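You operate a simulated robot arm through the tools that you are given. There is no shell and no other tool. Be economical: measure what you need, move in short steps, check, and stop when the job is done.

Carry out the task below with a simulated robot arm. There is one attempt and no reset: what you move stays moved.

## Task
Switch off and unplug both shore lines, lay the plugs on the small shelf and slide the covers shut.
Fine: each knob goes to OFF before its plug comes out, and each cover shuts after.

Only the result counts: the job must be done as asked and must still hold three seconds after the hand-in. Knocking over, shifting, dropping, spilling or breaking anything else fails it. Lids that push on must go on centred and level and be pressed home; caps that screw on are set level and turned clockwise until they are tight.

## Robot
A 7-joint arm with a two-finger parallel gripper, fixed in place. Base frame: the origin is at the foot of the arm, x ahead of it, y to its left, z up. Readings come in mm, degrees, newtons and seconds.
With the tool pointing down near the work surface it reaches from about 100 to 340 mm from the base axis. Its first joint turns from -115.0 to 115.0 degrees. Payload 3.91 kg.
The tool frame sits at the grasp point between the pads (the TCP): z along the fingers, y along the line on which they close. The tips reach 30 mm beyond it. The gripper opens to 110 mm. The fingers are 20 mm wide and 10 mm thick; the gripper's body (48 by 112 mm) begins 55 mm behind the TCP.
Orientation is that of the tool frame in the base frame, as a unit quaternion [x, y, z, w]. With the fingers straight down and closing along the base's y, the tool's x points along the base's -x, its y along +y and its z along -z.

## Interface
- The arm moves only by the tool send_rows. Its argument "rows" is one flat list of numbers, 7 for each row, row after row: the closure, from 0 (fully open) to 1 (shut), then the shift along the tool's x, y, z in m, then the turn, a rotation vector about the tool's x, y, z in degrees. In form: [gripper, dx, dy, dz, rx, ry, rz, gripper, dx, dy, dz, rx, ry, rz, ...]. A call has 1 to 10 rows; each row shifts and turns the commanded pose from where the row before left it, along the tool's axes as they then stand. A row lasts 0.2 s, in which the tool goes at most 50 mm and 8.6 degrees; a call with a longer step from one row to the next is refused whole, and so is a gripper value outside its range. A pose out of reach is approached as far as the arm can. The call stops where the force on the tool passes 40 N (or 10 N more than at its start, if that is more) or the arm is blocked; 0.2 s more then pass. Each finger travels about 108 mm/s and halts on what it meets, pressing with about 28 N; the grip force reading is that of the motor and also rises with nothing between the fingers. The clock runs only during rows and for 0.2 s after the last one: add rows that do not move to give the fingers time. It gives the time, the measured TCP pose, the force on the tool (base axes), the opening and the grip force at its end, in the units of the frame above (readings bear some noise).
- Cameras (640 x 400 px; columns grow to the right, rows downward): "scene" is fixed at [51, -650.4, 1657.6]; the picture's right is [0.86, -0.51, 0.00], its down [-0.24, -0.41, -0.88] and it looks along [0.45, 0.76, -0.47] (base axes); focal length 365 px, centre (320, 200). "wrist" rides on the gripper at [72, 17, -103] in the tool frame; the picture's right is [-0.23, 0.97, 0.00], its down [-0.76, -0.18, -0.62] and it looks along [-0.61, -0.14, 0.78] (tool axes); focal length 222 px, centre (320, 200).
- camera(camera): a new picture of that camera. The clock stands still meanwhile.
- raise_lower(by): slides the trunk up (or, below 0, down) by that many mm; the arm rides with it, the base frame stays. It gives what a move gives, with no picture.
- measure_at(camera, pixels): for up to 12 pixels [column, row] of the newest picture of that camera ("zoom" is the newest enlarged one), the place [x, y, z] in the base frame of the surface seen there, good to about 2 mm. The clock stands still meanwhile.
- close_up(camera, box): a new picture of the part [left, top, right, bottom] of that camera's present view, enlarged. The clock stands still meanwhile.
- finish_job(): hands the job in; it is judged then, once.

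Go step by step. Measure first, check grasps and placings, and put right what went wrong. The budget is 80 turns and 54 pictures, counting those below and the enlarged ones. Unless the task says otherwise, let go and move clear before handing in, and close with one line.

The tools are called after "Request:" by a JSON object that holds its "name" and its "arguments". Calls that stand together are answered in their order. send_rows: Moves the arm, as the interface text tells. Its arguments: {"type":"object","properties":{"rows":{"type":"array"}},"required":["rows"]} The other tools are called the same way: raise_lower (by) slides the trunk up or down; camera (camera) takes a picture; measure_at (camera, pixels) gives the place of the surface under pixels of a picture; close_up (camera, box) takes an enlarged picture of a part of a camera's view; finish_job () hands the job in.

At the start:

```text
t: 0.0
tool_pos: [413.9, 224.0, 1379.6]
ee_rot: [-0.001, 1.0, 0.0, 0.0]
wrist_force: [0.2, 0.0, -0.5]
opening: 110.0
grasp_force: 0.0
trunk travel left (down, up): [-925.0, 65.0]
```

scene: 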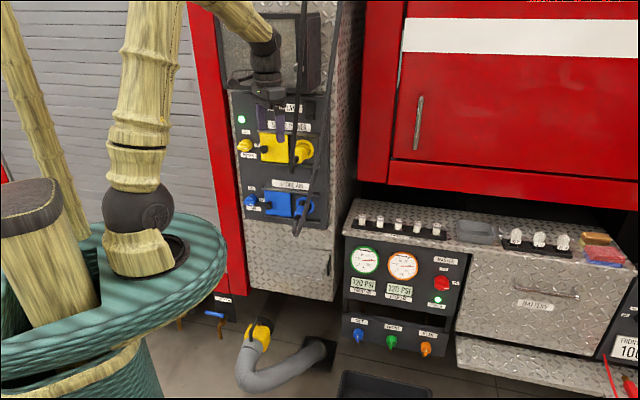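
wrist: 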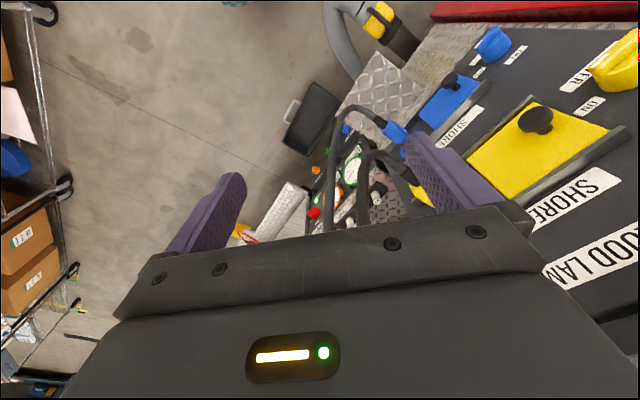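

The panel with a yellow and a blue shore line sits around scene pixels (230-335, 90-230). I'll enlarge that area.

Request:
{"name": "close_up", "arguments": {"camera": "scene", "box": [215, 70, 345, 151]}}

Request:
{"name": "close_up", "arguments": {"camera": "scene", "box": [215, 160, 345, 241]}}

Request:
{"name": "close_up", "arguments": {"camera": "wrist", "box": [320, 0, 640, 200]}}

```text
4.92 times, centred on (280, 110) of scene
```

zoom: 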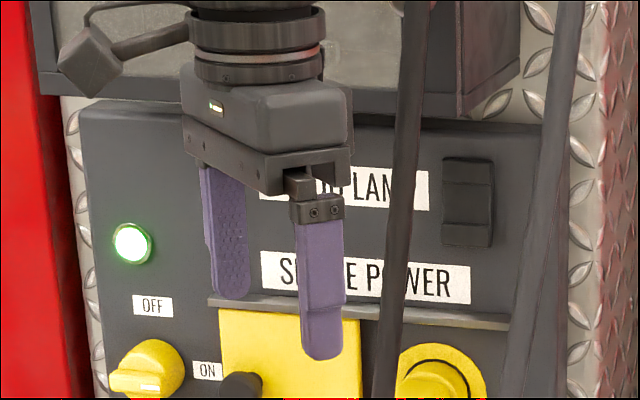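

```text
4.92 times, centred on (280, 200) of scene
```

zoom: 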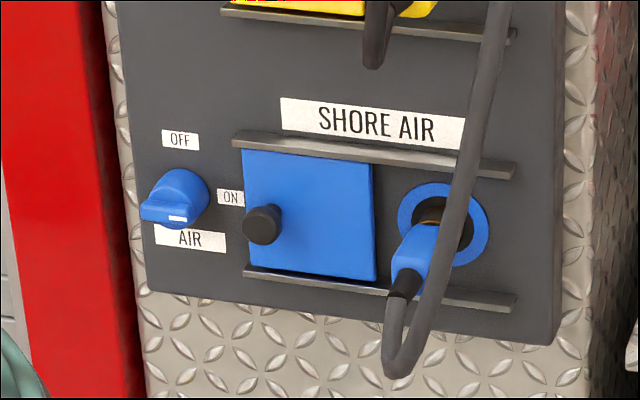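

```text
2.00 times, centred on (480, 100) of wrist
```

zoom: 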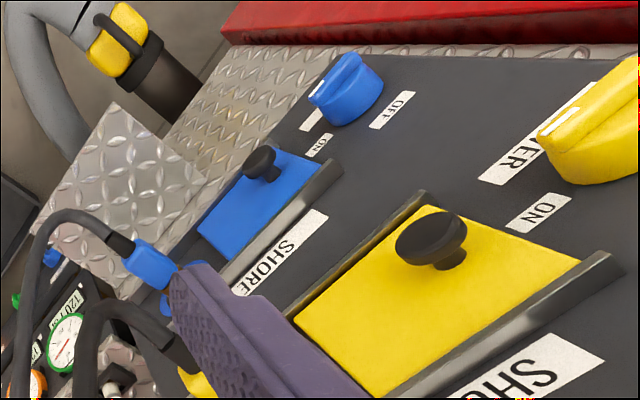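

I'll measure the panel plane, knobs, cover handles and sockets.

Request:
{"name": "measure_at", "arguments": {"camera": "scene", "pixels": [[238, 107], [330, 107], [248, 215], [319, 223], [244, 146], [264, 150], [306, 144], [251, 202], [268, 205], [300, 203], [275, 140], [285, 200]]}}

Request:
{"name": "close_up", "arguments": {"camera": "scene", "box": [225, 115, 335, 184]}}

```text
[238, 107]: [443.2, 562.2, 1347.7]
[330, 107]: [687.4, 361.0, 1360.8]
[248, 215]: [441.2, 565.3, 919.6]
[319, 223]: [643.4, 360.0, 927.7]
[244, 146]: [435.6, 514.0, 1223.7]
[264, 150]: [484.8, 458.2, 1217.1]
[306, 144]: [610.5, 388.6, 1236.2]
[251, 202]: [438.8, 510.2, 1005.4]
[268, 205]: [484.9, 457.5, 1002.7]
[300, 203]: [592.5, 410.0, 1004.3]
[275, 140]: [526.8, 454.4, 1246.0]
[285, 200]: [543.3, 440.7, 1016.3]
```

```text
5.80 times, centred on (280, 150) of scene
```

zoom: 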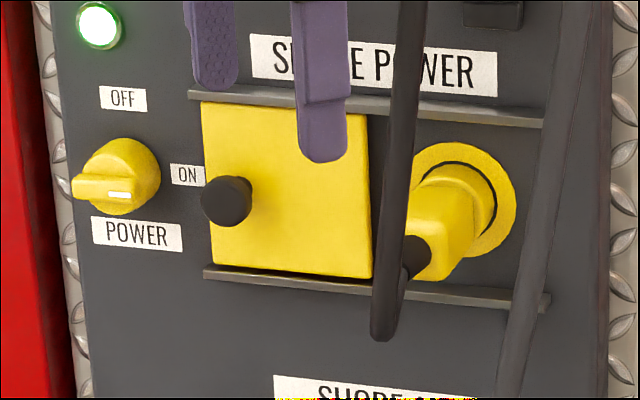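

Next, I'll measure exact points on the enlarged yellow unit (zoom): labels, knob, cover handle, rails, plug.

Request:
{"name": "measure_at", "arguments": {"camera": "zoom", "pixels": [[123, 99], [188, 175], [137, 234], [460, 68], [230, 320], [570, 60], [120, 195], [80, 188], [125, 160], [235, 200], [210, 120], [360, 270]]}}

Request:
{"name": "measure_at", "arguments": {"camera": "zoom", "pixels": [[430, 152], [505, 200], [465, 255], [490, 180], [440, 215], [420, 200], [430, 270], [415, 250], [383, 330], [200, 95], [540, 120], [540, 300]]}}

```text
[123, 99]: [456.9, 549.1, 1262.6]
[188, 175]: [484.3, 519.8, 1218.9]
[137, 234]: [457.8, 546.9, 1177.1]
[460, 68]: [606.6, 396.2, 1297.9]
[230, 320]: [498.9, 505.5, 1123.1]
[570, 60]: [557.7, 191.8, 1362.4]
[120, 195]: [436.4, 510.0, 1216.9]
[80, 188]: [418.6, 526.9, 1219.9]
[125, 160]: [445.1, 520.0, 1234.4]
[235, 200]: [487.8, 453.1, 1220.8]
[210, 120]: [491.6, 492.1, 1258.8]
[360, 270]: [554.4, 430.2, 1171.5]
```

```text
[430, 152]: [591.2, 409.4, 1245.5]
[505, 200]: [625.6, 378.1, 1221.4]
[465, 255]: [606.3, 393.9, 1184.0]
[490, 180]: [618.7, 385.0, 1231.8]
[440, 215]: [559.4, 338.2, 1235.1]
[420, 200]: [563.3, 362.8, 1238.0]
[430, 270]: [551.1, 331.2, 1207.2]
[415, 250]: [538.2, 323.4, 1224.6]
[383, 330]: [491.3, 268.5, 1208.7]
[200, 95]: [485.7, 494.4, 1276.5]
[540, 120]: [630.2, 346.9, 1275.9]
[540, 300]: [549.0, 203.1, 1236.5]
```

The panel is a vertical plane at 45°: d = (x+y)/√2 ≈ 710, facing the robot, with "right" being s = (x−y)/√2. Now to find the small shelf and read the blue unit.

Request:
{"name": "close_up", "arguments": {"camera": "scene", "box": [330, 190, 640, 384]}}

Request:
{"name": "measure_at", "arguments": {"camera": "scene", "pixels": [[350, 215], [430, 225], [475, 230], [540, 250], [470, 350], [560, 375], [385, 385], [290, 270], [330, 60], [310, 50], [298, 150], [310, 190]]}}

Request:
{"name": "close_up", "arguments": {"camera": "scene", "box": [230, 175, 330, 238]}}

Request:
{"name": "measure_at", "arguments": {"camera": "zoom", "pixels": [[135, 85], [195, 160], [145, 210], [105, 200], [140, 197], [245, 220], [225, 110], [395, 280], [420, 230], [440, 180], [390, 290], [525, 190]]}}

```text
2.06 times, centred on (485, 287) of scene
```

zoom: 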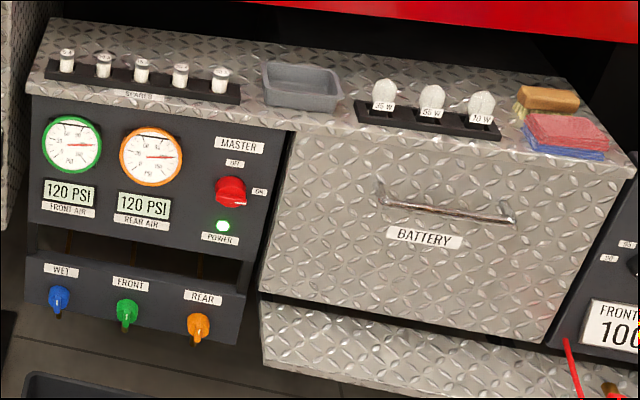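

```text
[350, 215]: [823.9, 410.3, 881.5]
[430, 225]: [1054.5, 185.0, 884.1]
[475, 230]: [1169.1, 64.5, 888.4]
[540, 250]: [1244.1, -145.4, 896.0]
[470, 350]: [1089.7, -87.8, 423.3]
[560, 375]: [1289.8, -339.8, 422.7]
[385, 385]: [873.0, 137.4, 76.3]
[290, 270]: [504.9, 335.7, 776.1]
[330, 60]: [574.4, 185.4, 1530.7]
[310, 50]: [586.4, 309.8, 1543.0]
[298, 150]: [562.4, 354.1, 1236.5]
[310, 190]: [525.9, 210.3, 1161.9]
```

```text
6.35 times, centred on (280, 206) of scene
```

zoom: 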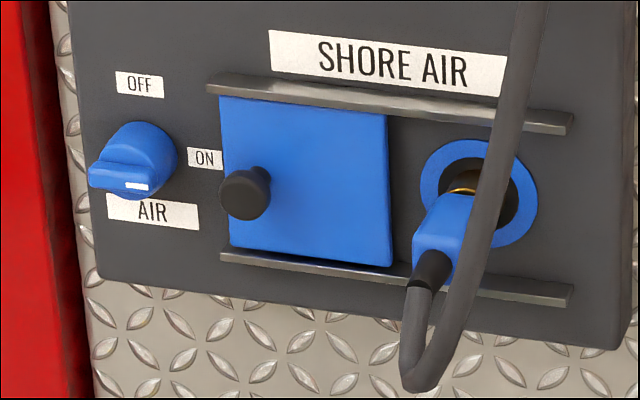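

```text
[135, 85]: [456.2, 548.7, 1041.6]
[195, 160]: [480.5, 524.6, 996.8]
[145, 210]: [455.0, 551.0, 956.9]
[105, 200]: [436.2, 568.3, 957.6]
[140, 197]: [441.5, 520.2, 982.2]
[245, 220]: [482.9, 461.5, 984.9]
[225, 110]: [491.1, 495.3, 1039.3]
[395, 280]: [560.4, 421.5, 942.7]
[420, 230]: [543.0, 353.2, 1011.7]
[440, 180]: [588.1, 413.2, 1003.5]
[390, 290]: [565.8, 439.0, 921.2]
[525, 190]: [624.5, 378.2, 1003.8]
```

At (290,270) the surface is at d≈594, so something protrudes below the panel — possibly the small shelf. I'll look there.

Request:
{"name": "close_up", "arguments": {"camera": "scene", "box": [225, 205, 355, 305]}}

Request:
{"name": "measure_at", "arguments": {"camera": "zoom", "pixels": [[120, 60], [150, 80], [150, 120], [150, 200], [150, 300], [300, 100], [300, 150], [300, 250], [450, 100], [450, 200], [500, 120], [550, 200]]}}

Request:
{"name": "close_up", "arguments": {"camera": "wrist", "box": [260, 20, 480, 240]}}

```text
4.00 times, centred on (290, 255) of scene
```

zoom: 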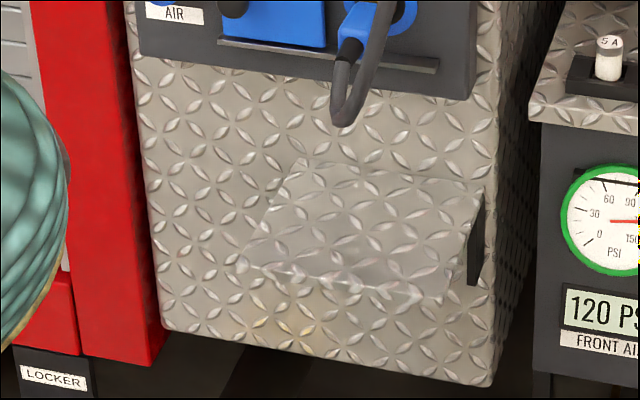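

```text
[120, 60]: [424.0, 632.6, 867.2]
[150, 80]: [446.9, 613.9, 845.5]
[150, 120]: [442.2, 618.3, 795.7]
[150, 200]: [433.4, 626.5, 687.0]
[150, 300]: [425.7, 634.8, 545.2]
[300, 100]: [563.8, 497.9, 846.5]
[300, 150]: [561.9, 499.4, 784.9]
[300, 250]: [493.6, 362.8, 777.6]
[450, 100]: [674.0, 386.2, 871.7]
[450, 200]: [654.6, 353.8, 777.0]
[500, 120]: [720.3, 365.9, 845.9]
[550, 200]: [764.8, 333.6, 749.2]
```

```text
1.82 times, centred on (370, 130) of wrist
```

zoom: 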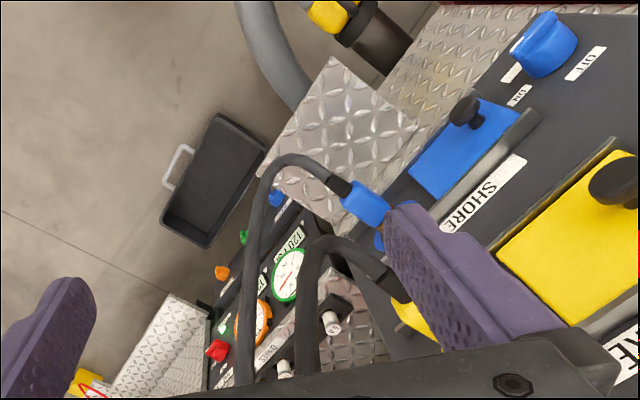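

The small shelf is at z≈777 below the panel. First I'll turn the tool toward the panel: yaw 45°, shift left away from the cords, then pitch to horizontal.

Request:
{"name": "measure_at", "arguments": {"camera": "scene", "pixels": [[286, 247], [330, 254], [319, 278], [271, 270], [300, 260], [295, 272], [312, 262]]}}

Request:
{"name": "send_rows", "arguments": {"rows": [0, 0, 0, 0, 0, 0, -7.5, 0, 0, 0, 0, 0, 0, -7.5, 0, 0, 0, 0, 0, 0, -7.5, 0, 0, 0, 0, 0, 0, -7.5, 0, 0, 0, 0, 0, 0, -7.5, 0, 0, 0, 0, 0, 0, -7.5, 0, 0, 0.04, 0, 0, 0, 0, 0, 0, 0.04, 0, 0, 0, 0, 0, 0, 0.04, 0, 0, 0, 0, 0, 0, 0.04, 0, 0, 0, 0]}}

```text
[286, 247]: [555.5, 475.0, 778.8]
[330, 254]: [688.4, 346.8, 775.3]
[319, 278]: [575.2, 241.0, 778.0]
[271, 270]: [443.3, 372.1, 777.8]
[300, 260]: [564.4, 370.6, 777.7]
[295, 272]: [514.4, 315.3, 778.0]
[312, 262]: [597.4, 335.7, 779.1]
```

```text
t: 2.2
tool_pos: [299.1, 338.1, 1378.5]
ee_rot: [-0.382, 0.924, -0.002, 0.0]
wrist_force: [0.8, 0.0, 0.6]
opening: 109.8
grasp_force: 0.2
trunk travel left (down, up): [-925.0, 65.0]
```

Yaw worked. The shelf spans s≈55–238, d≈577–730, z≈778. Now I'll pitch up by 90°.

Request:
{"name": "send_rows", "arguments": {"rows": [0, 0, 0, 0, 0, -8.5, 0, 0, 0, 0, 0, 0, -8.5, 0, 0, 0, 0, 0, 0, -8.5, 0, 0, 0, 0, 0, 0, -8.5, 0, 0, 0, 0, 0, 0, -8.5, 0, 0, 0, 0, 0, 0, -8.5, 0, 0, 0, 0, 0, 0, -8.5, 0, 0, 0, 0, 0, 0, -8.5, 0, 0, 0, 0, 0, 0, -8.5, 0, 0, 0, 0, 0, 0, -8.5, 0]}}

Request:
{"name": "send_rows", "arguments": {"rows": [0, 0, 0, 0, 0, -5, 0, 0, 0.03, 0, 0, 0, 0, 8.5, 0, 0.03, 0, 0, 0, 0, 8.5, 0, 0.03, 0, 0, 0, 0, 8.5, 0, 0, 0, 0, 0, 0, 8.5, 0, 0, 0, 0, 0, 0, 8.5, 0, 0, 0, 0, 0, 0, 8.5, 0, 0, 0, 0, 0, 0, 8.5, 0, 0, 0, 0, 0, 0, 8.5]}}

```text
t: 4.4
tool_pos: [328.7, 378.7, 1400.4]
ee_rot: [-0.291, 0.704, 0.235, 0.604]
wrist_force: [-0.4, 0.1, -0.4]
opening: 109.7
grasp_force: 0.0
out of reach, approached as far as the arm can: row 6, 8, 9, 10
trunk travel left (down, up): [-925.0, 65.0]
```

```text
t: 6.4
tool_pos: [311.1, 401.4, 1351.4]
ee_rot: [0.148, 0.72, 0.557, 0.387]
wrist_force: [-0.1, -0.3, 1.3]
opening: 109.9
grasp_force: 0.1
out of reach, approached as far as the arm can: row 1, 2, 4, 7, 8, 9
trunk travel left (down, up): [-925.0, 65.0]
```

The tool is nearly horizontal now. I'll lower the trunk to knob height, then move forward a bit and finish the roll.

Request:
{"name": "raise_lower", "arguments": {"by": -130}}

Request:
{"name": "send_rows", "arguments": {"rows": [0, 0, 0, 0.02, 0, 0, 8, 0, 0, 0, 0.02, 0, 0, 8, 0, 0, 0, 0.02, 0, 0, 7, 0, 0, 0, 0, 0, 0, 0, 0, 0, 0, 0, 0, 0, 0]}}

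Request:
{"name": "camera", "arguments": {"camera": "wrist"}}

Request:
{"name": "camera", "arguments": {"camera": "scene"}}

```text
t: 8.0
tool_pos: [310.4, 403.0, 1221.1]
ee_rot: [0.146, 0.72, 0.556, 0.388]
wrist_force: [-0.4, -0.4, 0.2]
opening: 109.9
grasp_force: 0.1
trunk travel left (down, up): [-795.0, 195.0]
```

```text
t: 9.2
tool_pos: [353.5, 435.3, 1270.7]
ee_rot: [0.287, 0.68, 0.619, 0.268]
wrist_force: [-0.5, 0.6, 0.3]
opening: 109.8
grasp_force: 0.0
out of reach, approached as far as the arm can: row 1, 2, 3
trunk travel left (down, up): [-795.0, 195.0]
```

```text
43 pictures are left
```

wrist: 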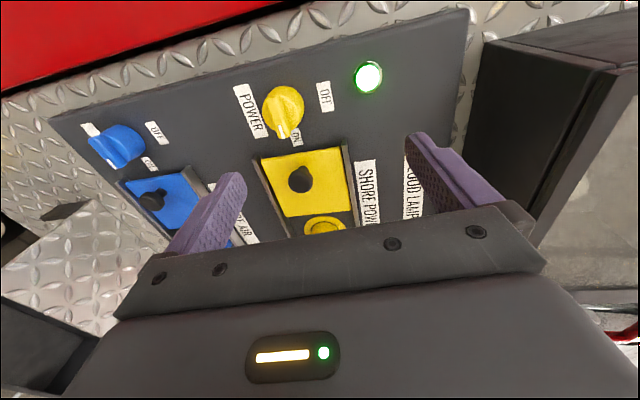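

```text
42 pictures are left
```

scene: 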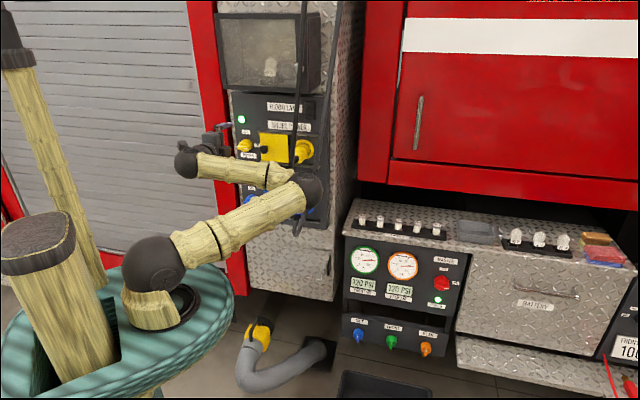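

The elbow swings out to the right near (310,190). I'll measure the arm's joints to understand the configuration.

Request:
{"name": "measure_at", "arguments": {"camera": "scene", "pixels": [[155, 262], [305, 185], [185, 162], [150, 310], [210, 145], [222, 128], [100, 290], [240, 240], [240, 168], [275, 175]]}}

Request:
{"name": "close_up", "arguments": {"camera": "scene", "box": [110, 100, 350, 320]}}

```text
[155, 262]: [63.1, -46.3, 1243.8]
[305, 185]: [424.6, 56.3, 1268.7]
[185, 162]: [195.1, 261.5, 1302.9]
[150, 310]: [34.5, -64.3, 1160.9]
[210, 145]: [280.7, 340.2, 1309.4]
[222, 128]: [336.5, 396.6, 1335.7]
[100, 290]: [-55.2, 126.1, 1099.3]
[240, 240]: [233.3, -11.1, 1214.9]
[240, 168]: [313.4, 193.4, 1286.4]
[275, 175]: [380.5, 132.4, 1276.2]
```

```text
1.82 times, centred on (230, 210) of scene
```

zoom: 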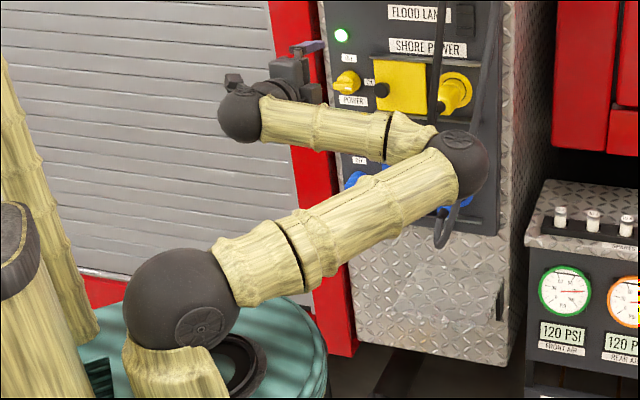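

The arm is folded too tightly for a horizontal tool here; going forward should open it. I'll move forward 40 mm in steps and read back the pose.

Request:
{"name": "send_rows", "arguments": {"rows": [0, 0, 0, 0.02, 0, 0, 0, 0, 0, 0, 0.02, 0, 0, 0, 0, 0, 0, 0.02, 0, 0, 0, 0, 0, 0, 0, 0, 0, 0, 0, 0, 0, 0, 0, 0, 0]}}

```text
t: 10.4
tool_pos: [397.0, 473.2, 1279.2]
ee_rot: [0.287, 0.678, 0.621, 0.268]
wrist_force: [0.2, 0.2, -0.7]
opening: 109.9
grasp_force: 0.0
out of reach, approached as far as the arm can: row 1, 2, 3
trunk travel left (down, up): [-795.0, 195.0]
```

The pose is close: 4.8° down-pitch, z 59 mm too high, s = −54. I'll correct the orientation and shift to be in front of the knob (s=−64, z=1220).

Request:
{"name": "send_rows", "arguments": {"rows": [0, 0.01, -0.02, 0, -2.4, 1.3, 0, 0, 0, -0.02, 0, -2.4, 0, 0, 0, 0, -0.019, 0, 0, 0, 0, 0, 0, 0, 0, 0, 0, 0]}}

Request:
{"name": "camera", "arguments": {"camera": "scene"}}

```text
t: 11.4
tool_pos: [390.4, 470.7, 1284.3]
ee_rot: [0.275, 0.679, 0.628, 0.262]
wrist_force: [0.3, 0.6, -0.5]
opening: 109.9
grasp_force: 0.1
out of reach, approached as far as the arm can: row 1, 2, 3
trunk travel left (down, up): [-795.0, 195.0]
```

```text
40 pictures are left
```

scene: 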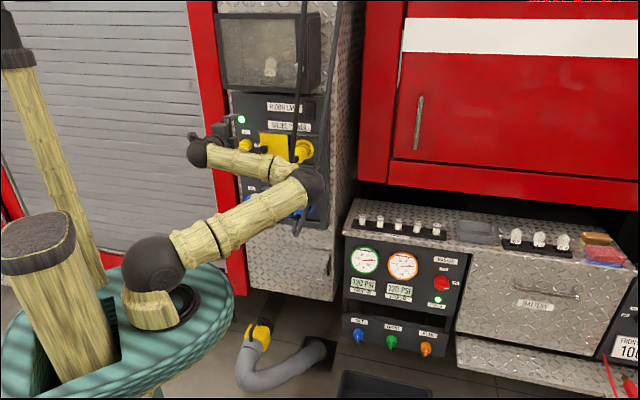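

The lower z isn't being reached; the commanded pose probably ran ahead of the arm. I'll command upward to see whether the command resyncs and the "out of reach" clears.

Request:
{"name": "send_rows", "arguments": {"rows": [0, 0, 0.04, 0, 0, 0, 0, 0, 0, 0.04, 0, 0, 0, 0, 0, 0, 0.04, 0, 0, 0, 0, 0, 0, 0, 0, 0, 0, 0]}}

```text
t: 12.1
tool_pos: [393.5, 471.7, 1368.6]
ee_rot: [0.277, 0.687, 0.62, 0.26]
wrist_force: [-12.2, -18.0, -31.1]
opening: 94.0
grasp_force: 0.1
trunk travel left (down, up): [-795.0, 195.0]
stopped in row 3: the force on the tool passed its limit (the readings are from after the stop); the commanded pose is now the measured one
```

The upper finger touched the lamp box above at z≈1425; the command is resynced. I'll back away down and rearward.

Request:
{"name": "send_rows", "arguments": {"rows": [0, 0, -0.02, 0, 0, 0, 0, 0, 0, -0.02, -0.02, 0, 0, 0, 0, 0, 0, -0.03, 0, 0, 0, 0, 0, 0, 0, 0, 0, 0]}}

Request:
{"name": "camera", "arguments": {"camera": "scene"}}

```text
t: 13.1
tool_pos: [356.1, 436.0, 1337.6]
ee_rot: [0.275, 0.682, 0.625, 0.262]
wrist_force: [1.0, 0.5, 0.3]
opening: 110.1
grasp_force: 0.0
trunk travel left (down, up): [-795.0, 195.0]
```

```text
39 pictures are left
```

scene: 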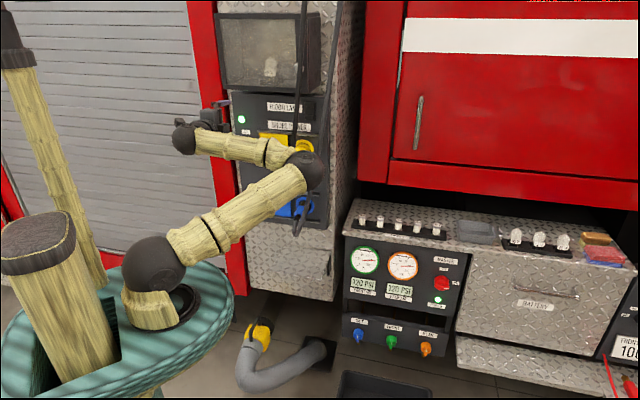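

Everything looks undisturbed, and the reach is fine when the tool sits above the shoulder. I'll lower the trunk to bring z to 1220 and correct the pitch.

Request:
{"name": "raise_lower", "arguments": {"by": -117}}

Request:
{"name": "send_rows", "arguments": {"rows": [0, 0, 0, 0, -4.5, 0, 0, 0, 0.008, 0, 0, 0, 0, 0, 0, 0, 0, 0, 0, 0, 0]}}

Request:
{"name": "camera", "arguments": {"camera": "wrist"}}

```text
t: 14.6
tool_pos: [356.2, 436.2, 1222.0]
ee_rot: [0.276, 0.683, 0.624, 0.262]
wrist_force: [-0.7, -0.4, 0.6]
opening: 110.3
grasp_force: 0.0
trunk travel left (down, up): [-678.0, 312.0]
```

```text
t: 15.4
tool_pos: [350.3, 442.2, 1218.9]
ee_rot: [0.265, 0.657, 0.651, 0.273]
wrist_force: [0.8, -0.1, -0.5]
opening: 110.1
grasp_force: 0.0
trunk travel left (down, up): [-678.0, 312.0]
```

```text
38 pictures are left
```

wrist: 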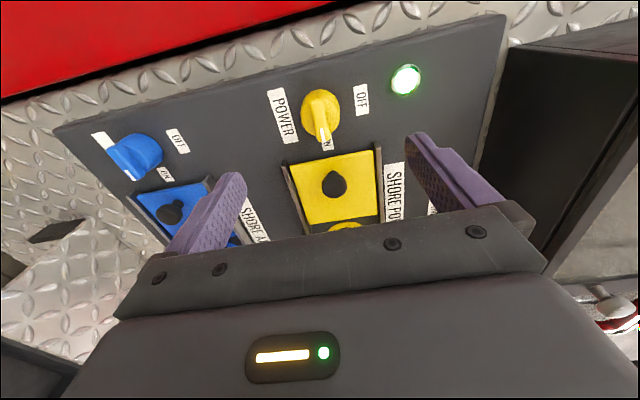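

The tool is now square to the panel. I'll measure the yellow knob closely from the wrist camera.

Request:
{"name": "close_up", "arguments": {"camera": "wrist", "box": [270, 75, 398, 155]}}

Request:
{"name": "measure_at", "arguments": {"camera": "zoom", "pixels": [[205, 190], [265, 320], [265, 250], [235, 100], [330, 200], [180, 200], [230, 320], [300, 320], [240, 270], [290, 270], [240, 200], [290, 200]]}}

```text
5.00 times, centred on (334, 115) of wrist
```

zoom: 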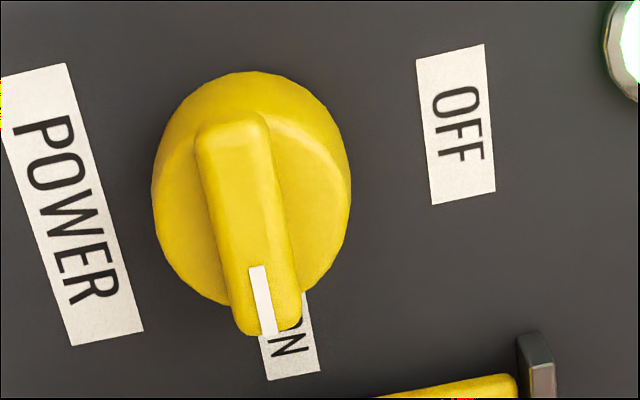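

```text
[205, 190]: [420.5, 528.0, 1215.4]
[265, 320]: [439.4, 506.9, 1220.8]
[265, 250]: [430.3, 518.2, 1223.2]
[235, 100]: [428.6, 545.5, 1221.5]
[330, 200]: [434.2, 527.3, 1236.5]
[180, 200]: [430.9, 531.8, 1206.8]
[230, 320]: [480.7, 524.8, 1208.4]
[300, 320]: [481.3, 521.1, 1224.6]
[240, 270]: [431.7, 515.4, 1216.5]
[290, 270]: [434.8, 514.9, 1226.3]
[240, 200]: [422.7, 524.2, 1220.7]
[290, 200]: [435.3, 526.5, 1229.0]
```

The bar is at z≈1220, s≈−64, front d≈669. I'll pre-close the gripper to ~45 mm and advance to d≈648.

Request:
{"name": "send_rows", "arguments": {"rows": [0.6, 0, 0.001, 0, 0, 0, 0, 0.6, -0.001, 0, 0.03, 0, 0, 0, 0.6, 0, 0, 0.03, 0, 0, 0, 0.6, 0, 0, 0.02, 0, 0, 0, 0.6, 0, 0, 0.01, 0, 0, 0, 0.6, 0, 0, 0, 0, 0, 0]}}

Request:
{"name": "camera", "arguments": {"camera": "wrist"}}

```text
t: 16.8
tool_pos: [414.7, 506.4, 1221.2]
ee_rot: [0.265, 0.658, 0.651, 0.272]
wrist_force: [0.3, -0.7, -0.2]
opening: 43.8
grasp_force: 0.1
trunk travel left (down, up): [-678.0, 312.0]
```

```text
36 pictures are left
```

wrist: 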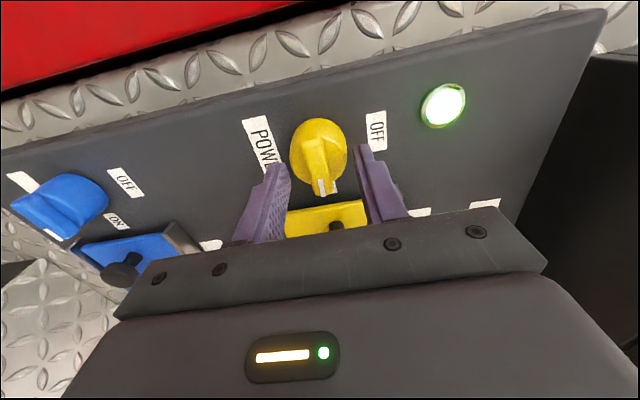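

The fingers straddle the bar. Closing now.

Request:
{"name": "send_rows", "arguments": {"rows": [1, 0, 0, 0, 0, 0, 0, 1, 0, 0, 0, 0, 0, 0, 1, 0, 0, 0, 0, 0, 0]}}

```text
t: 17.6
tool_pos: [413.4, 504.8, 1220.0]
ee_rot: [0.266, 0.66, 0.648, 0.272]
wrist_force: [-7.6, -9.0, -15.0]
opening: 13.6
grasp_force: 45.1
trunk travel left (down, up): [-678.0, 312.0]
```

Gripped at 13.6 mm. Turning counter-clockwise (negative about tool z).

Request:
{"name": "send_rows", "arguments": {"rows": [1, 0, -0.001, -0.001, 0, 0, -4, 1, 0, 0, 0, 0, 0, -8, 1, 0, 0, 0, 0, 0, -8, 1, 0, 0, 0, 0, 0, -8, 1, 0, 0, 0, 0, 0, -8, 1, 0, 0, 0, 0, 0, -8]}}

```text
t: 19.0
tool_pos: [414.5, 505.2, 1220.8]
ee_rot: [-0.002, 0.709, 0.5, 0.497]
wrist_force: [-8.7, -4.5, -11.5]
opening: 13.8
grasp_force: 45.3
trunk travel left (down, up): [-678.0, 312.0]
```

Request:
{"name": "send_rows", "arguments": {"rows": [1, 0, 0, 0, 0, 0, -8, 1, 0, 0, 0, 0, 0, -8, 1, 0, 0, 0, 0, 0, -8, 1, 0, 0, 0, 0, 0, -8, 1, 0, 0, 0, 0, 0, -8, 1, 0, 0, 0, 0, 0, -5, 1, 0, 0, 0, 0, 0, 0]}}

Request:
{"name": "camera", "arguments": {"camera": "wrist"}}

```text
t: 20.6
tool_pos: [413.1, 504.9, 1221.2]
ee_rot: [-0.273, 0.654, 0.273, 0.651]
wrist_force: [-3.2, 6.0, -1.1]
opening: 13.8
grasp_force: 45.5
trunk travel left (down, up): [-678.0, 312.0]
```

```text
35 pictures are left
```

wrist: 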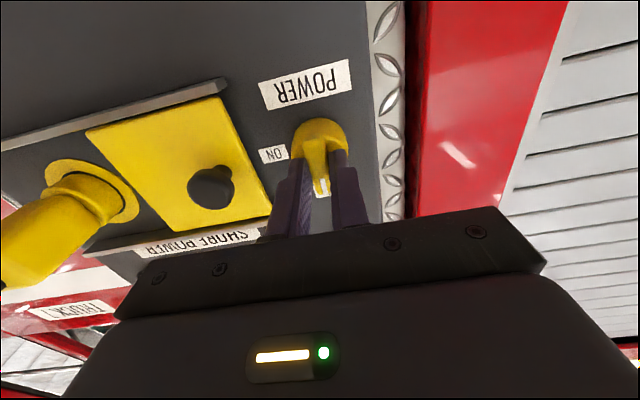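

The marker (320,187) points toward OFF (up; picture inverted). I'll release, back off 60 mm, and check the knob and the cords.

Request:
{"name": "send_rows", "arguments": {"rows": [0.7, 0, 0, 0, 0, 0, 0, 0.7, 0, 0, 0, 0, 0, 0, 0.7, 0, 0, -0.02, 0, 0, 0, 0.7, 0, 0, -0.04, 0, 0, 0, 0.7, 0, 0, -0.02, 0, 0, 0]}}

Request:
{"name": "camera", "arguments": {"camera": "wrist"}}

Request:
{"name": "close_up", "arguments": {"camera": "scene", "box": [200, 0, 360, 250]}}

```text
t: 21.8
tool_pos: [358.7, 447.5, 1220.6]
ee_rot: [-0.272, 0.655, 0.272, 0.651]
wrist_force: [0.3, -0.2, -0.6]
opening: 33.1
grasp_force: 0.0
trunk travel left (down, up): [-678.0, 312.0]
```

```text
34 pictures are left
```

wrist: 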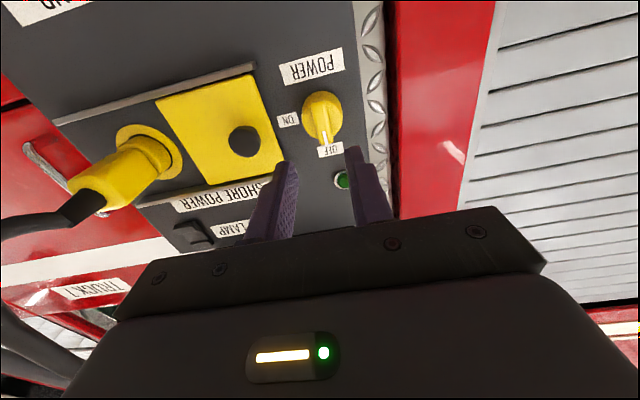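

```text
1.60 times, centred on (280, 125) of scene
```

zoom: 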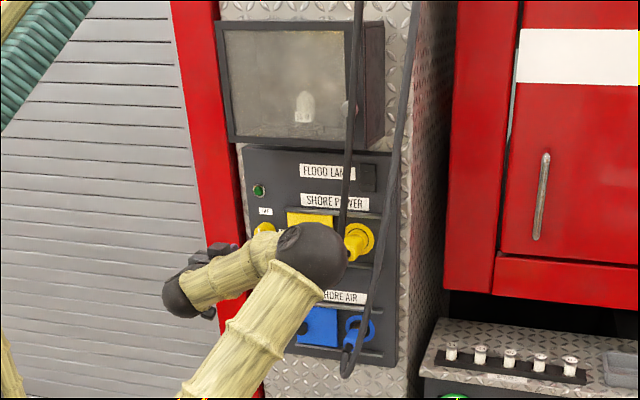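

The yellow knob is OFF (lamp at (341,180) is dark). Now I'll trace the cords and plug.

Request:
{"name": "measure_at", "arguments": {"camera": "zoom", "pixels": [[345, 200], [352, 120], [358, 20], [360, 335], [385, 240], [395, 170], [408, 70], [345, 370], [355, 250], [350, 335], [310, 250]]}}

Request:
{"name": "measure_at", "arguments": {"camera": "wrist", "pixels": [[120, 150], [80, 205], [60, 215], [20, 230], [165, 155], [100, 170], [130, 185], [30, 345], [125, 160], [150, 140]]}}

Request:
{"name": "close_up", "arguments": {"camera": "wrist", "box": [0, 90, 256, 250]}}

```text
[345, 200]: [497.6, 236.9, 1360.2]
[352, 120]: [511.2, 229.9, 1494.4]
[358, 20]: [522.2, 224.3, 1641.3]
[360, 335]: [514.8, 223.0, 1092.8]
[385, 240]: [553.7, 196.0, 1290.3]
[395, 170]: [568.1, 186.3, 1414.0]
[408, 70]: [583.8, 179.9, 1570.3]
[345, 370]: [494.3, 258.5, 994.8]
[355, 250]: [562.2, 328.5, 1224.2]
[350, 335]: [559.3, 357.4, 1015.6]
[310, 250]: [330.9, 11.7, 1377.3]
```

```text
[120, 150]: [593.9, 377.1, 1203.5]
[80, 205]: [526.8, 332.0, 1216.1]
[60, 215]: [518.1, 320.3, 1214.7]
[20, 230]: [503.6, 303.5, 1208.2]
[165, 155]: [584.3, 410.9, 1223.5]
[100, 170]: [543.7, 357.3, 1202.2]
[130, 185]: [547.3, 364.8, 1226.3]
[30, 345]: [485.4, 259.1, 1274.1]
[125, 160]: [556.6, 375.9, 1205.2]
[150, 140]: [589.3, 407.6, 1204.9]
```

```text
2.50 times, centred on (128, 170) of wrist
```

zoom: 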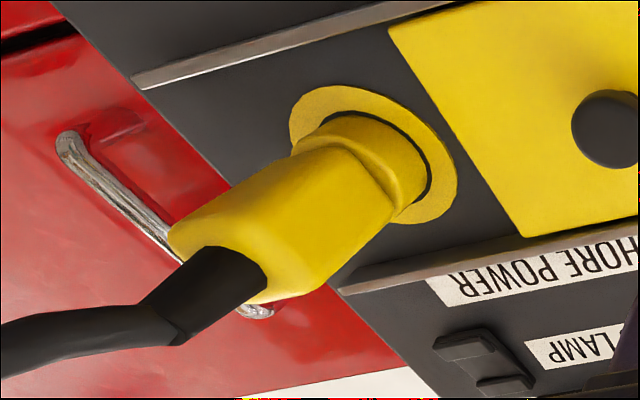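

The cords come out toward the robot and rise at d≈526, s≈160–250. I'll do the blue knob first: lower 220 mm, roll the tool back by +90°, and measure.

Request:
{"name": "raise_lower", "arguments": {"by": -220}}

Request:
{"name": "send_rows", "arguments": {"rows": [0.6, 0, 0, 0, 0, 0, 8.5, 0.6, 0, 0, 0, 0, 0, 8.5, 0.6, 0, 0, 0, 0, 0, 8.5, 0.6, 0, 0, 0, 0, 0, 8.5, 0.6, 0, 0, 0, 0, 0, 8.5, 0.6, 0, 0, 0, 0, 0, 8.5, 0.6, 0, 0, 0, 0, 0, 8.5, 0.6, 0, 0, 0, 0, 0, 8.5, 0.6, 0, 0, 0, 0, 0, 8.5, 0.6, 0, 0, 0, 0, 0, 8.5]}}

Request:
{"name": "send_rows", "arguments": {"rows": [0.6, 0, 0, 0, 0, 0, 4.5, 0.6, 0, 0, 0, 0, 0, 0]}}

Request:
{"name": "close_up", "arguments": {"camera": "wrist", "box": [230, 60, 486, 220]}}

```text
t: 24.1
tool_pos: [358.6, 446.6, 1000.5]
ee_rot: [-0.272, 0.655, 0.272, 0.651]
wrist_force: [-0.1, -0.4, -0.1]
opening: 33.1
grasp_force: 0.1
trunk travel left (down, up): [-458.0, 532.0]
```

```text
t: 26.3
tool_pos: [359.5, 448.1, 1000.2]
ee_rot: [0.244, 0.666, 0.641, 0.294]
wrist_force: [-0.8, -0.1, 0.2]
opening: 44.1
grasp_force: 0.1
trunk travel left (down, up): [-458.0, 532.0]
```

```text
t: 26.9
tool_pos: [359.5, 446.4, 1000.8]
ee_rot: [0.269, 0.656, 0.651, 0.27]
wrist_force: [-0.6, -0.8, 0.6]
opening: 44.1
grasp_force: 0.1
trunk travel left (down, up): [-458.0, 532.0]
```

```text
2.50 times, centred on (358, 140) of wrist
```

zoom: 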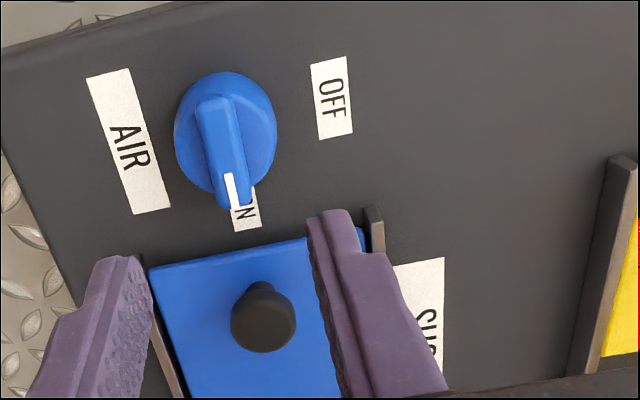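

The roll is right. I'll measure the blue knob's bar.

Request:
{"name": "measure_at", "arguments": {"camera": "zoom", "pixels": [[205, 110], [215, 130], [225, 130], [220, 170], [230, 195], [242, 180], [205, 160], [260, 120], [190, 130], [262, 300]]}}

```text
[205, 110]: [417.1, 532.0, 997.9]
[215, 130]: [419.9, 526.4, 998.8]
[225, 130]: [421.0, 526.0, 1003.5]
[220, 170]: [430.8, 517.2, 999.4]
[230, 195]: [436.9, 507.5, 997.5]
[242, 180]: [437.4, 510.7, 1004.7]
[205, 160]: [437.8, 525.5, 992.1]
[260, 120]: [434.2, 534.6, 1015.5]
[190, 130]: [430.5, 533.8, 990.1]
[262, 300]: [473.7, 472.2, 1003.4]
```

Blue bar: z≈1000, s≈−64, front d≈668. Advancing 82 mm, then closing.

Request:
{"name": "send_rows", "arguments": {"rows": [0.6, 0.0025, 0, 0.03, 0, 0, 0, 0.6, 0, 0, 0.03, 0, 0, 0, 0.6, 0, 0, 0.021, 0, 0, 0, 0.6, 0, 0, 0, 0, 0, 0, 1, 0, 0, 0, 0, 0, 0, 1, 0, 0, 0, 0, 0, 0, 1, 0, 0, 0, 0, 0, 0]}}

```text
t: 28.5
tool_pos: [414.0, 505.6, 1001.1]
ee_rot: [0.268, 0.657, 0.651, 0.269]
wrist_force: [-3.8, -2.6, -7.8]
opening: 38.4
grasp_force: 45.2
trunk travel left (down, up): [-458.0, 532.0]
```

Opening 38.4 mm suggests I've caught the knob's disc, not the bar. I'll look.

Request:
{"name": "close_up", "arguments": {"camera": "wrist", "box": [200, 60, 456, 220]}}

```text
2.50 times, centred on (328, 140) of wrist
```

zoom: 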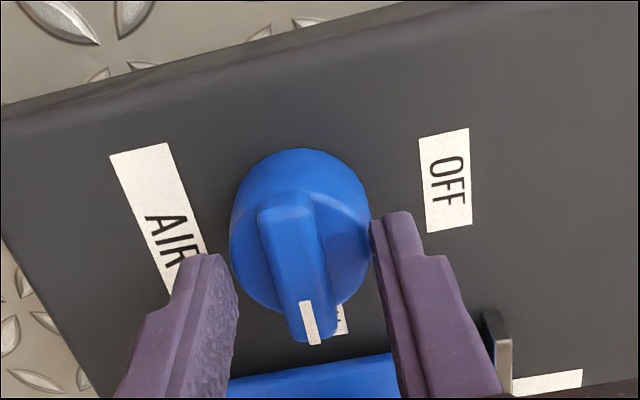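

The upper finger is on the disc's edge; the tips are slightly too deep. I'll reopen, back off 5 mm, and close again.

Request:
{"name": "send_rows", "arguments": {"rows": [0.6, 0, 0, 0, 0, 0, 0, 0.6, 0, 0, -0.005, 0, 0, 0, 0.6, 0, 0, 0, 0, 0, 0, 1, 0, 0, 0, 0, 0, 0, 1, 0, 0, 0, 0, 0, 0, 1, 0, 0, 0, 0, 0, 0]}}

```text
t: 29.9
tool_pos: [410.2, 502.6, 999.0]
ee_rot: [0.268, 0.657, 0.651, 0.27]
wrist_force: [-3.4, -5.2, -9.6]
opening: 13.7
grasp_force: 45.1
trunk travel left (down, up): [-458.0, 532.0]
```

Now gripped at 13.7 mm on the bar. Turning −90°.

Request:
{"name": "send_rows", "arguments": {"rows": [1, 0, 0, 0, 0, 0, -8, 1, 0, 0, 0, 0, 0, -8, 1, 0, 0, 0, 0, 0, -8, 1, 0, 0, 0, 0, 0, -8, 1, 0, 0, 0, 0, 0, -8, 1, 0, 0, 0, 0, 0, -8]}}

Request:
{"name": "send_rows", "arguments": {"rows": [1, 0, 0, 0, 0, 0, -8, 1, 0, 0, 0, 0, 0, -8, 1, 0, 0, 0, 0, 0, -8, 1, 0, 0, 0, 0, 0, -8, 1, 0, 0, 0, 0, 0, -8, 1, 0, 0, 0, 0, 0, -2, 1, 0, 0, 0, 0, 0, 0]}}

Request:
{"name": "send_rows", "arguments": {"rows": [0.7, 0, 0, 0, 0, 0, 0, 0.7, 0, 0, 0, 0, 0, 0, 0.7, 0, 0, -0.02, 0, 0, 0, 0.7, 0, 0, -0.04, 0, 0, 0, 0.7, 0, 0, -0.02, 0, 0, 0]}}

Request:
{"name": "camera", "arguments": {"camera": "wrist"}}

```text
t: 31.3
tool_pos: [409.9, 501.4, 1000.5]
ee_rot: [-0.023, 0.709, 0.485, 0.512]
wrist_force: [-6.0, -12.6, -14.7]
opening: 14.1
grasp_force: 44.6
trunk travel left (down, up): [-458.0, 532.0]
```

```text
t: 32.9
tool_pos: [411.2, 502.8, 1001.0]
ee_rot: [-0.275, 0.654, 0.269, 0.651]
wrist_force: [-3.0, -13.5, -12.4]
opening: 13.7
grasp_force: 45.3
trunk travel left (down, up): [-458.0, 532.0]
```

```text
t: 34.1
tool_pos: [353.3, 446.3, 1000.3]
ee_rot: [-0.275, 0.653, 0.271, 0.651]
wrist_force: [-0.2, -0.5, -0.3]
opening: 33.1
grasp_force: 0.0
trunk travel left (down, up): [-458.0, 532.0]
```

```text
29 pictures are left
```

wrist: 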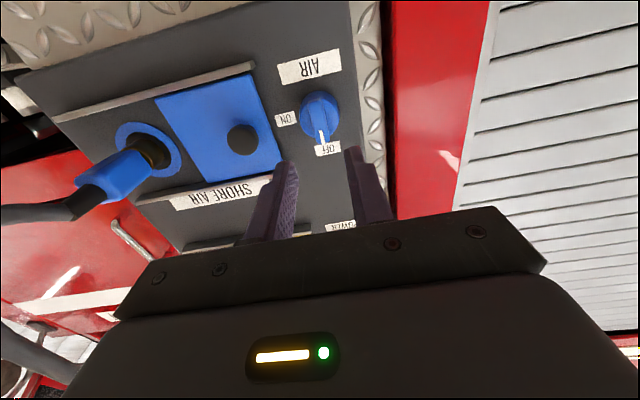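

Both knobs are OFF. I'll check the flood-lamp box geometry above the yellow plug before choosing the approach.

Request:
{"name": "measure_at", "arguments": {"camera": "scene", "pixels": [[224, 80], [260, 86], [300, 91], [318, 85], [318, 50], [260, 12], [290, 60]]}}

Request:
{"name": "measure_at", "arguments": {"camera": "wrist", "pixels": [[150, 150], [110, 155], [85, 180], [120, 190], [140, 175], [70, 205], [40, 212], [165, 160], [105, 165]]}}

Request:
{"name": "close_up", "arguments": {"camera": "wrist", "box": [0, 90, 256, 250]}}

```text
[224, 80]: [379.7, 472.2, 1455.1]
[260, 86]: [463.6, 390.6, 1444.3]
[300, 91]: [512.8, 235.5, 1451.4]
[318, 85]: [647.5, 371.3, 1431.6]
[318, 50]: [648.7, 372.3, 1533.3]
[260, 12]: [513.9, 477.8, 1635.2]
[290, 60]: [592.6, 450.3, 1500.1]
```

```text
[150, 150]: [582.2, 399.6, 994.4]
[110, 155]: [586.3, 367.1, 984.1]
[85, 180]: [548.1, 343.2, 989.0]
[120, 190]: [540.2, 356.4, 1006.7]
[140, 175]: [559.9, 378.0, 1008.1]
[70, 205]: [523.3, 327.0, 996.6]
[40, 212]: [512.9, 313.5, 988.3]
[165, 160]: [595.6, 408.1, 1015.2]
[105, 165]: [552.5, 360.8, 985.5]
```

```text
2.50 times, centred on (128, 170) of wrist
```

zoom: 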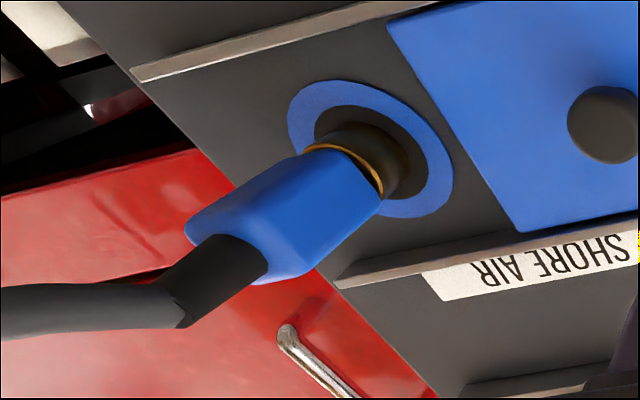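

The lamp box is in the way above, so I'll grasp the plugs from the left-front with fingers above and below, blue first. Roll −90° now and shift right 100 mm.

Request:
{"name": "send_rows", "arguments": {"rows": [0.4, 0, 0, 0, 0, 0, -8.5, 0.4, 0, 0, 0, 0, 0, -8.5, 0.4, 0, 0, 0, 0, 0, -8.5, 0.4, 0, 0, 0, 0, 0, -8.5, 0.4, 0, 0, 0, 0, 0, -8.5, 0.4, 0, 0, 0, 0, 0, -8.5, 0.4, 0, 0, 0, 0, 0, -8.5, 0.4, 0, 0, 0, 0, 0, -8.5, 0.4, 0, 0, 0, 0, 0, -8.5, 0.4, 0, 0, 0, 0, 0, -8.5]}}

Request:
{"name": "send_rows", "arguments": {"rows": [0.4, 0, 0, 0, 0, 0, -5, 0.4, 0.03, 0, 0, 0, 0, 0, 0.4, 0.03, 0, 0, 0, 0, 0, 0.4, 0.03, 0, 0, 0, 8, 0, 0.4, 0, 0, 0, 0, 8, 0, 0.4, 0, 0, 0, 0, 8, 0, 0.4, 0, 0, 0, 0, 8, 0]}}

```text
t: 36.3
tool_pos: [353.9, 445.5, 1001.3]
ee_rot: [-0.644, 0.296, -0.241, 0.662]
wrist_force: [0.0, 0.2, -0.3]
opening: 66.0
grasp_force: 0.0
trunk travel left (down, up): [-458.0, 532.0]
```

```text
t: 37.9
tool_pos: [418.1, 381.2, 1001.5]
ee_rot: [0.556, -0.437, 0.442, -0.552]
wrist_force: [-0.2, 0.8, 0.2]
opening: 66.1
grasp_force: 0.0
trunk travel left (down, up): [-458.0, 532.0]
```

Good. Completing the yaw to 65° and looking.

Request:
{"name": "send_rows", "arguments": {"rows": [0.4, 0, 0, 0, 0, 8.25, 0, 0.4, 0, 0, 0, 0, 8.25, 0, 0.4, 0, 0, 0, 0, 8.25, 0, 0.4, 0, 0, 0, 0, 8.25, 0, 0.4, 0, 0, 0, 0, 0, 0]}}

Request:
{"name": "camera", "arguments": {"camera": "wrist"}}

Request:
{"name": "camera", "arguments": {"camera": "scene"}}

```text
t: 39.1
tool_pos: [418.0, 382.2, 1002.1]
ee_rot: [0.408, -0.577, 0.58, -0.405]
wrist_force: [-0.3, -0.2, 0.1]
opening: 65.8
grasp_force: 0.1
trunk travel left (down, up): [-458.0, 532.0]
```

```text
27 pictures are left
```

wrist: 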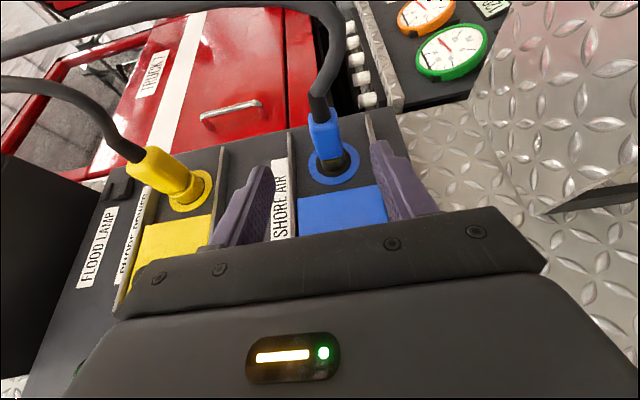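

```text
26 pictures are left
```

scene: 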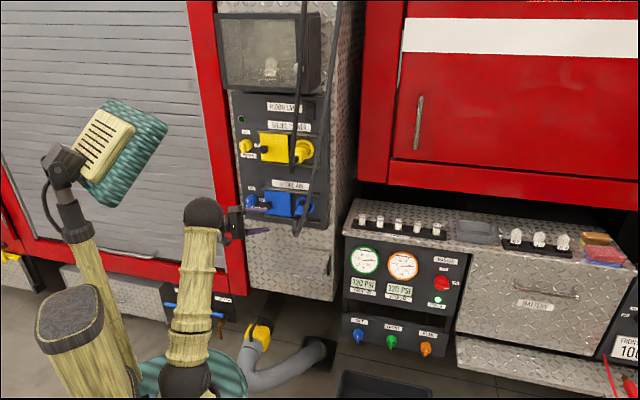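

Good pose and clear view. I'll measure the blue plug's faces from here.

Request:
{"name": "close_up", "arguments": {"camera": "wrist", "box": [256, 70, 416, 200]}}

Request:
{"name": "measure_at", "arguments": {"camera": "wrist", "pixels": [[313, 120], [336, 120], [316, 145], [336, 145], [325, 115], [325, 148], [320, 105], [325, 160], [311, 130], [340, 135]]}}

```text
3.08 times, centred on (336, 135) of wrist
```

zoom: 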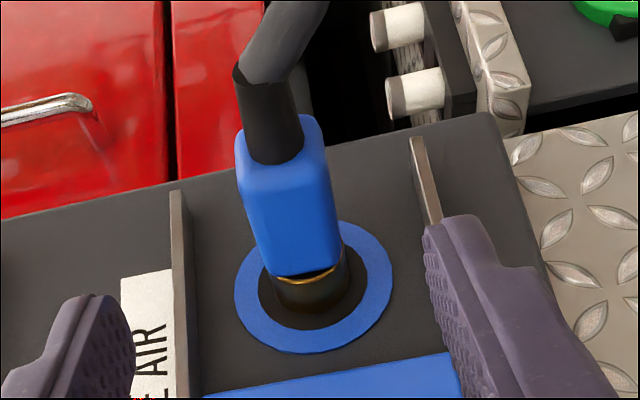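

```text
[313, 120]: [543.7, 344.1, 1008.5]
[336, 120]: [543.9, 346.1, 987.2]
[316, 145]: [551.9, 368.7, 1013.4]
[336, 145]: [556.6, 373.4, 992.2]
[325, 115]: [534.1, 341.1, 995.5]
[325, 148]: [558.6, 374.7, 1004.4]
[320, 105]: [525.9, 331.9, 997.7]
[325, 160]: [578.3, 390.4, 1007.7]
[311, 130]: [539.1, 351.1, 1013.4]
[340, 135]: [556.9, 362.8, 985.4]
```

The plug's left face is at s≈129, z 985–1015, box d≈612–665. Advancing 123 mm with fingers above and below.

Request:
{"name": "send_rows", "arguments": {"rows": [0.4, -0.0028, 0.0005, 0.03, 0, 0, 0, 0.4, -0.0028, 0.0005, 0.03, 0, 0, 0, 0.4, -0.0028, 0, 0.025, 0, 0, 0, 0.4, -0.0028, 0, 0.02, 0, 0, 0, 0.4, -0.0028, 0, 0.0185, 0, 0, 0, 0.4, 0, 0, 0, 0, 0, 0]}}

Request:
{"name": "camera", "arguments": {"camera": "wrist"}}

```text
t: 40.5
tool_pos: [537.0, 354.6, 999.9]
ee_rot: [0.409, -0.577, 0.58, -0.405]
wrist_force: [0.5, 0.0, -0.2]
opening: 66.2
grasp_force: 0.1
trunk travel left (down, up): [-458.0, 532.0]
```

```text
24 pictures are left
```

wrist: 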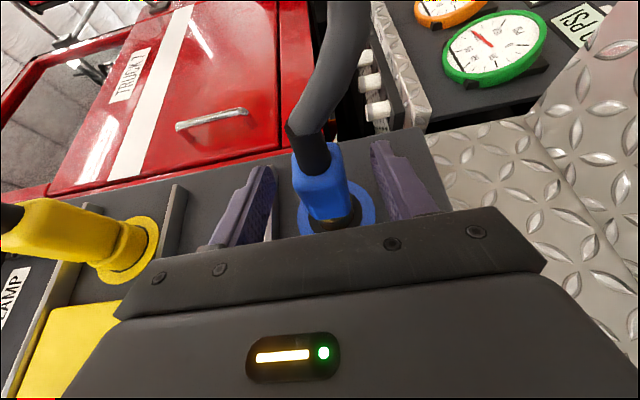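

The fingers straddle the blue plug. Closing, then starting the pull straight out along −D.

Request:
{"name": "send_rows", "arguments": {"rows": [1, 0, 0, 0, 0, 0, 0, 1, 0, 0, 0, 0, 0, 0, 1, 0, 0, 0, 0, 0, 0, 1, 0.00906, 0, -0.00423, 0, 0, 0, 1, 0.00906, 0, -0.00423, 0, 0, 0, 1, 0, 0, 0, 0, 0, 0]}}

```text
t: 41.9
tool_pos: [525.9, 340.8, 1000.0]
ee_rot: [0.409, -0.576, 0.58, -0.406]
wrist_force: [-0.4, -0.5, 0.3]
opening: 31.6
grasp_force: 28.2
trunk travel left (down, up): [-458.0, 532.0]
```

It moves freely with opening 31.6. Pulling 80 mm more and checking.

Request:
{"name": "send_rows", "arguments": {"rows": [1, 0.018, 0, -0.0085, 0, 0, 0, 1, 0.018, 0, -0.0085, 0, 0, 0, 1, 0.018, 0, -0.0085, 0, 0, 0, 1, 0.018, 0, -0.0085, 0, 0, 0, 1, 0, 0, 0, 0, 0, 0]}}

Request:
{"name": "camera", "arguments": {"camera": "wrist"}}

Request:
{"name": "close_up", "arguments": {"camera": "scene", "box": [180, 80, 372, 300]}}

```text
t: 43.1
tool_pos: [469.6, 283.8, 1000.2]
ee_rot: [0.408, -0.577, 0.58, -0.405]
wrist_force: [-0.1, -0.5, -0.6]
opening: 31.6
grasp_force: 27.5
trunk travel left (down, up): [-458.0, 532.0]
```

```text
23 pictures are left
```

wrist: 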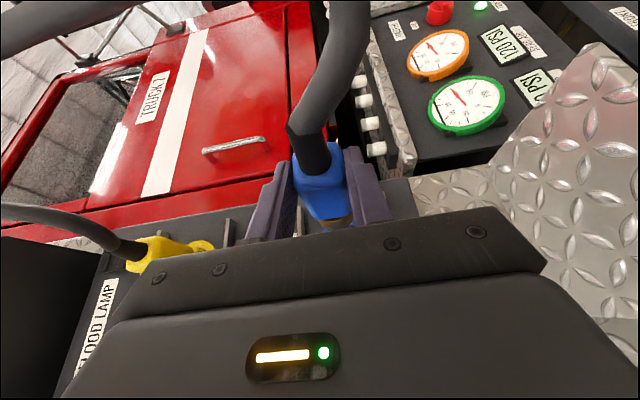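

```text
1.82 times, centred on (276, 190) of scene
```

zoom: 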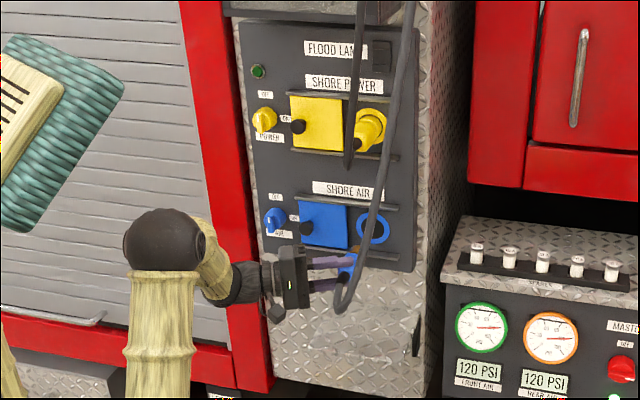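

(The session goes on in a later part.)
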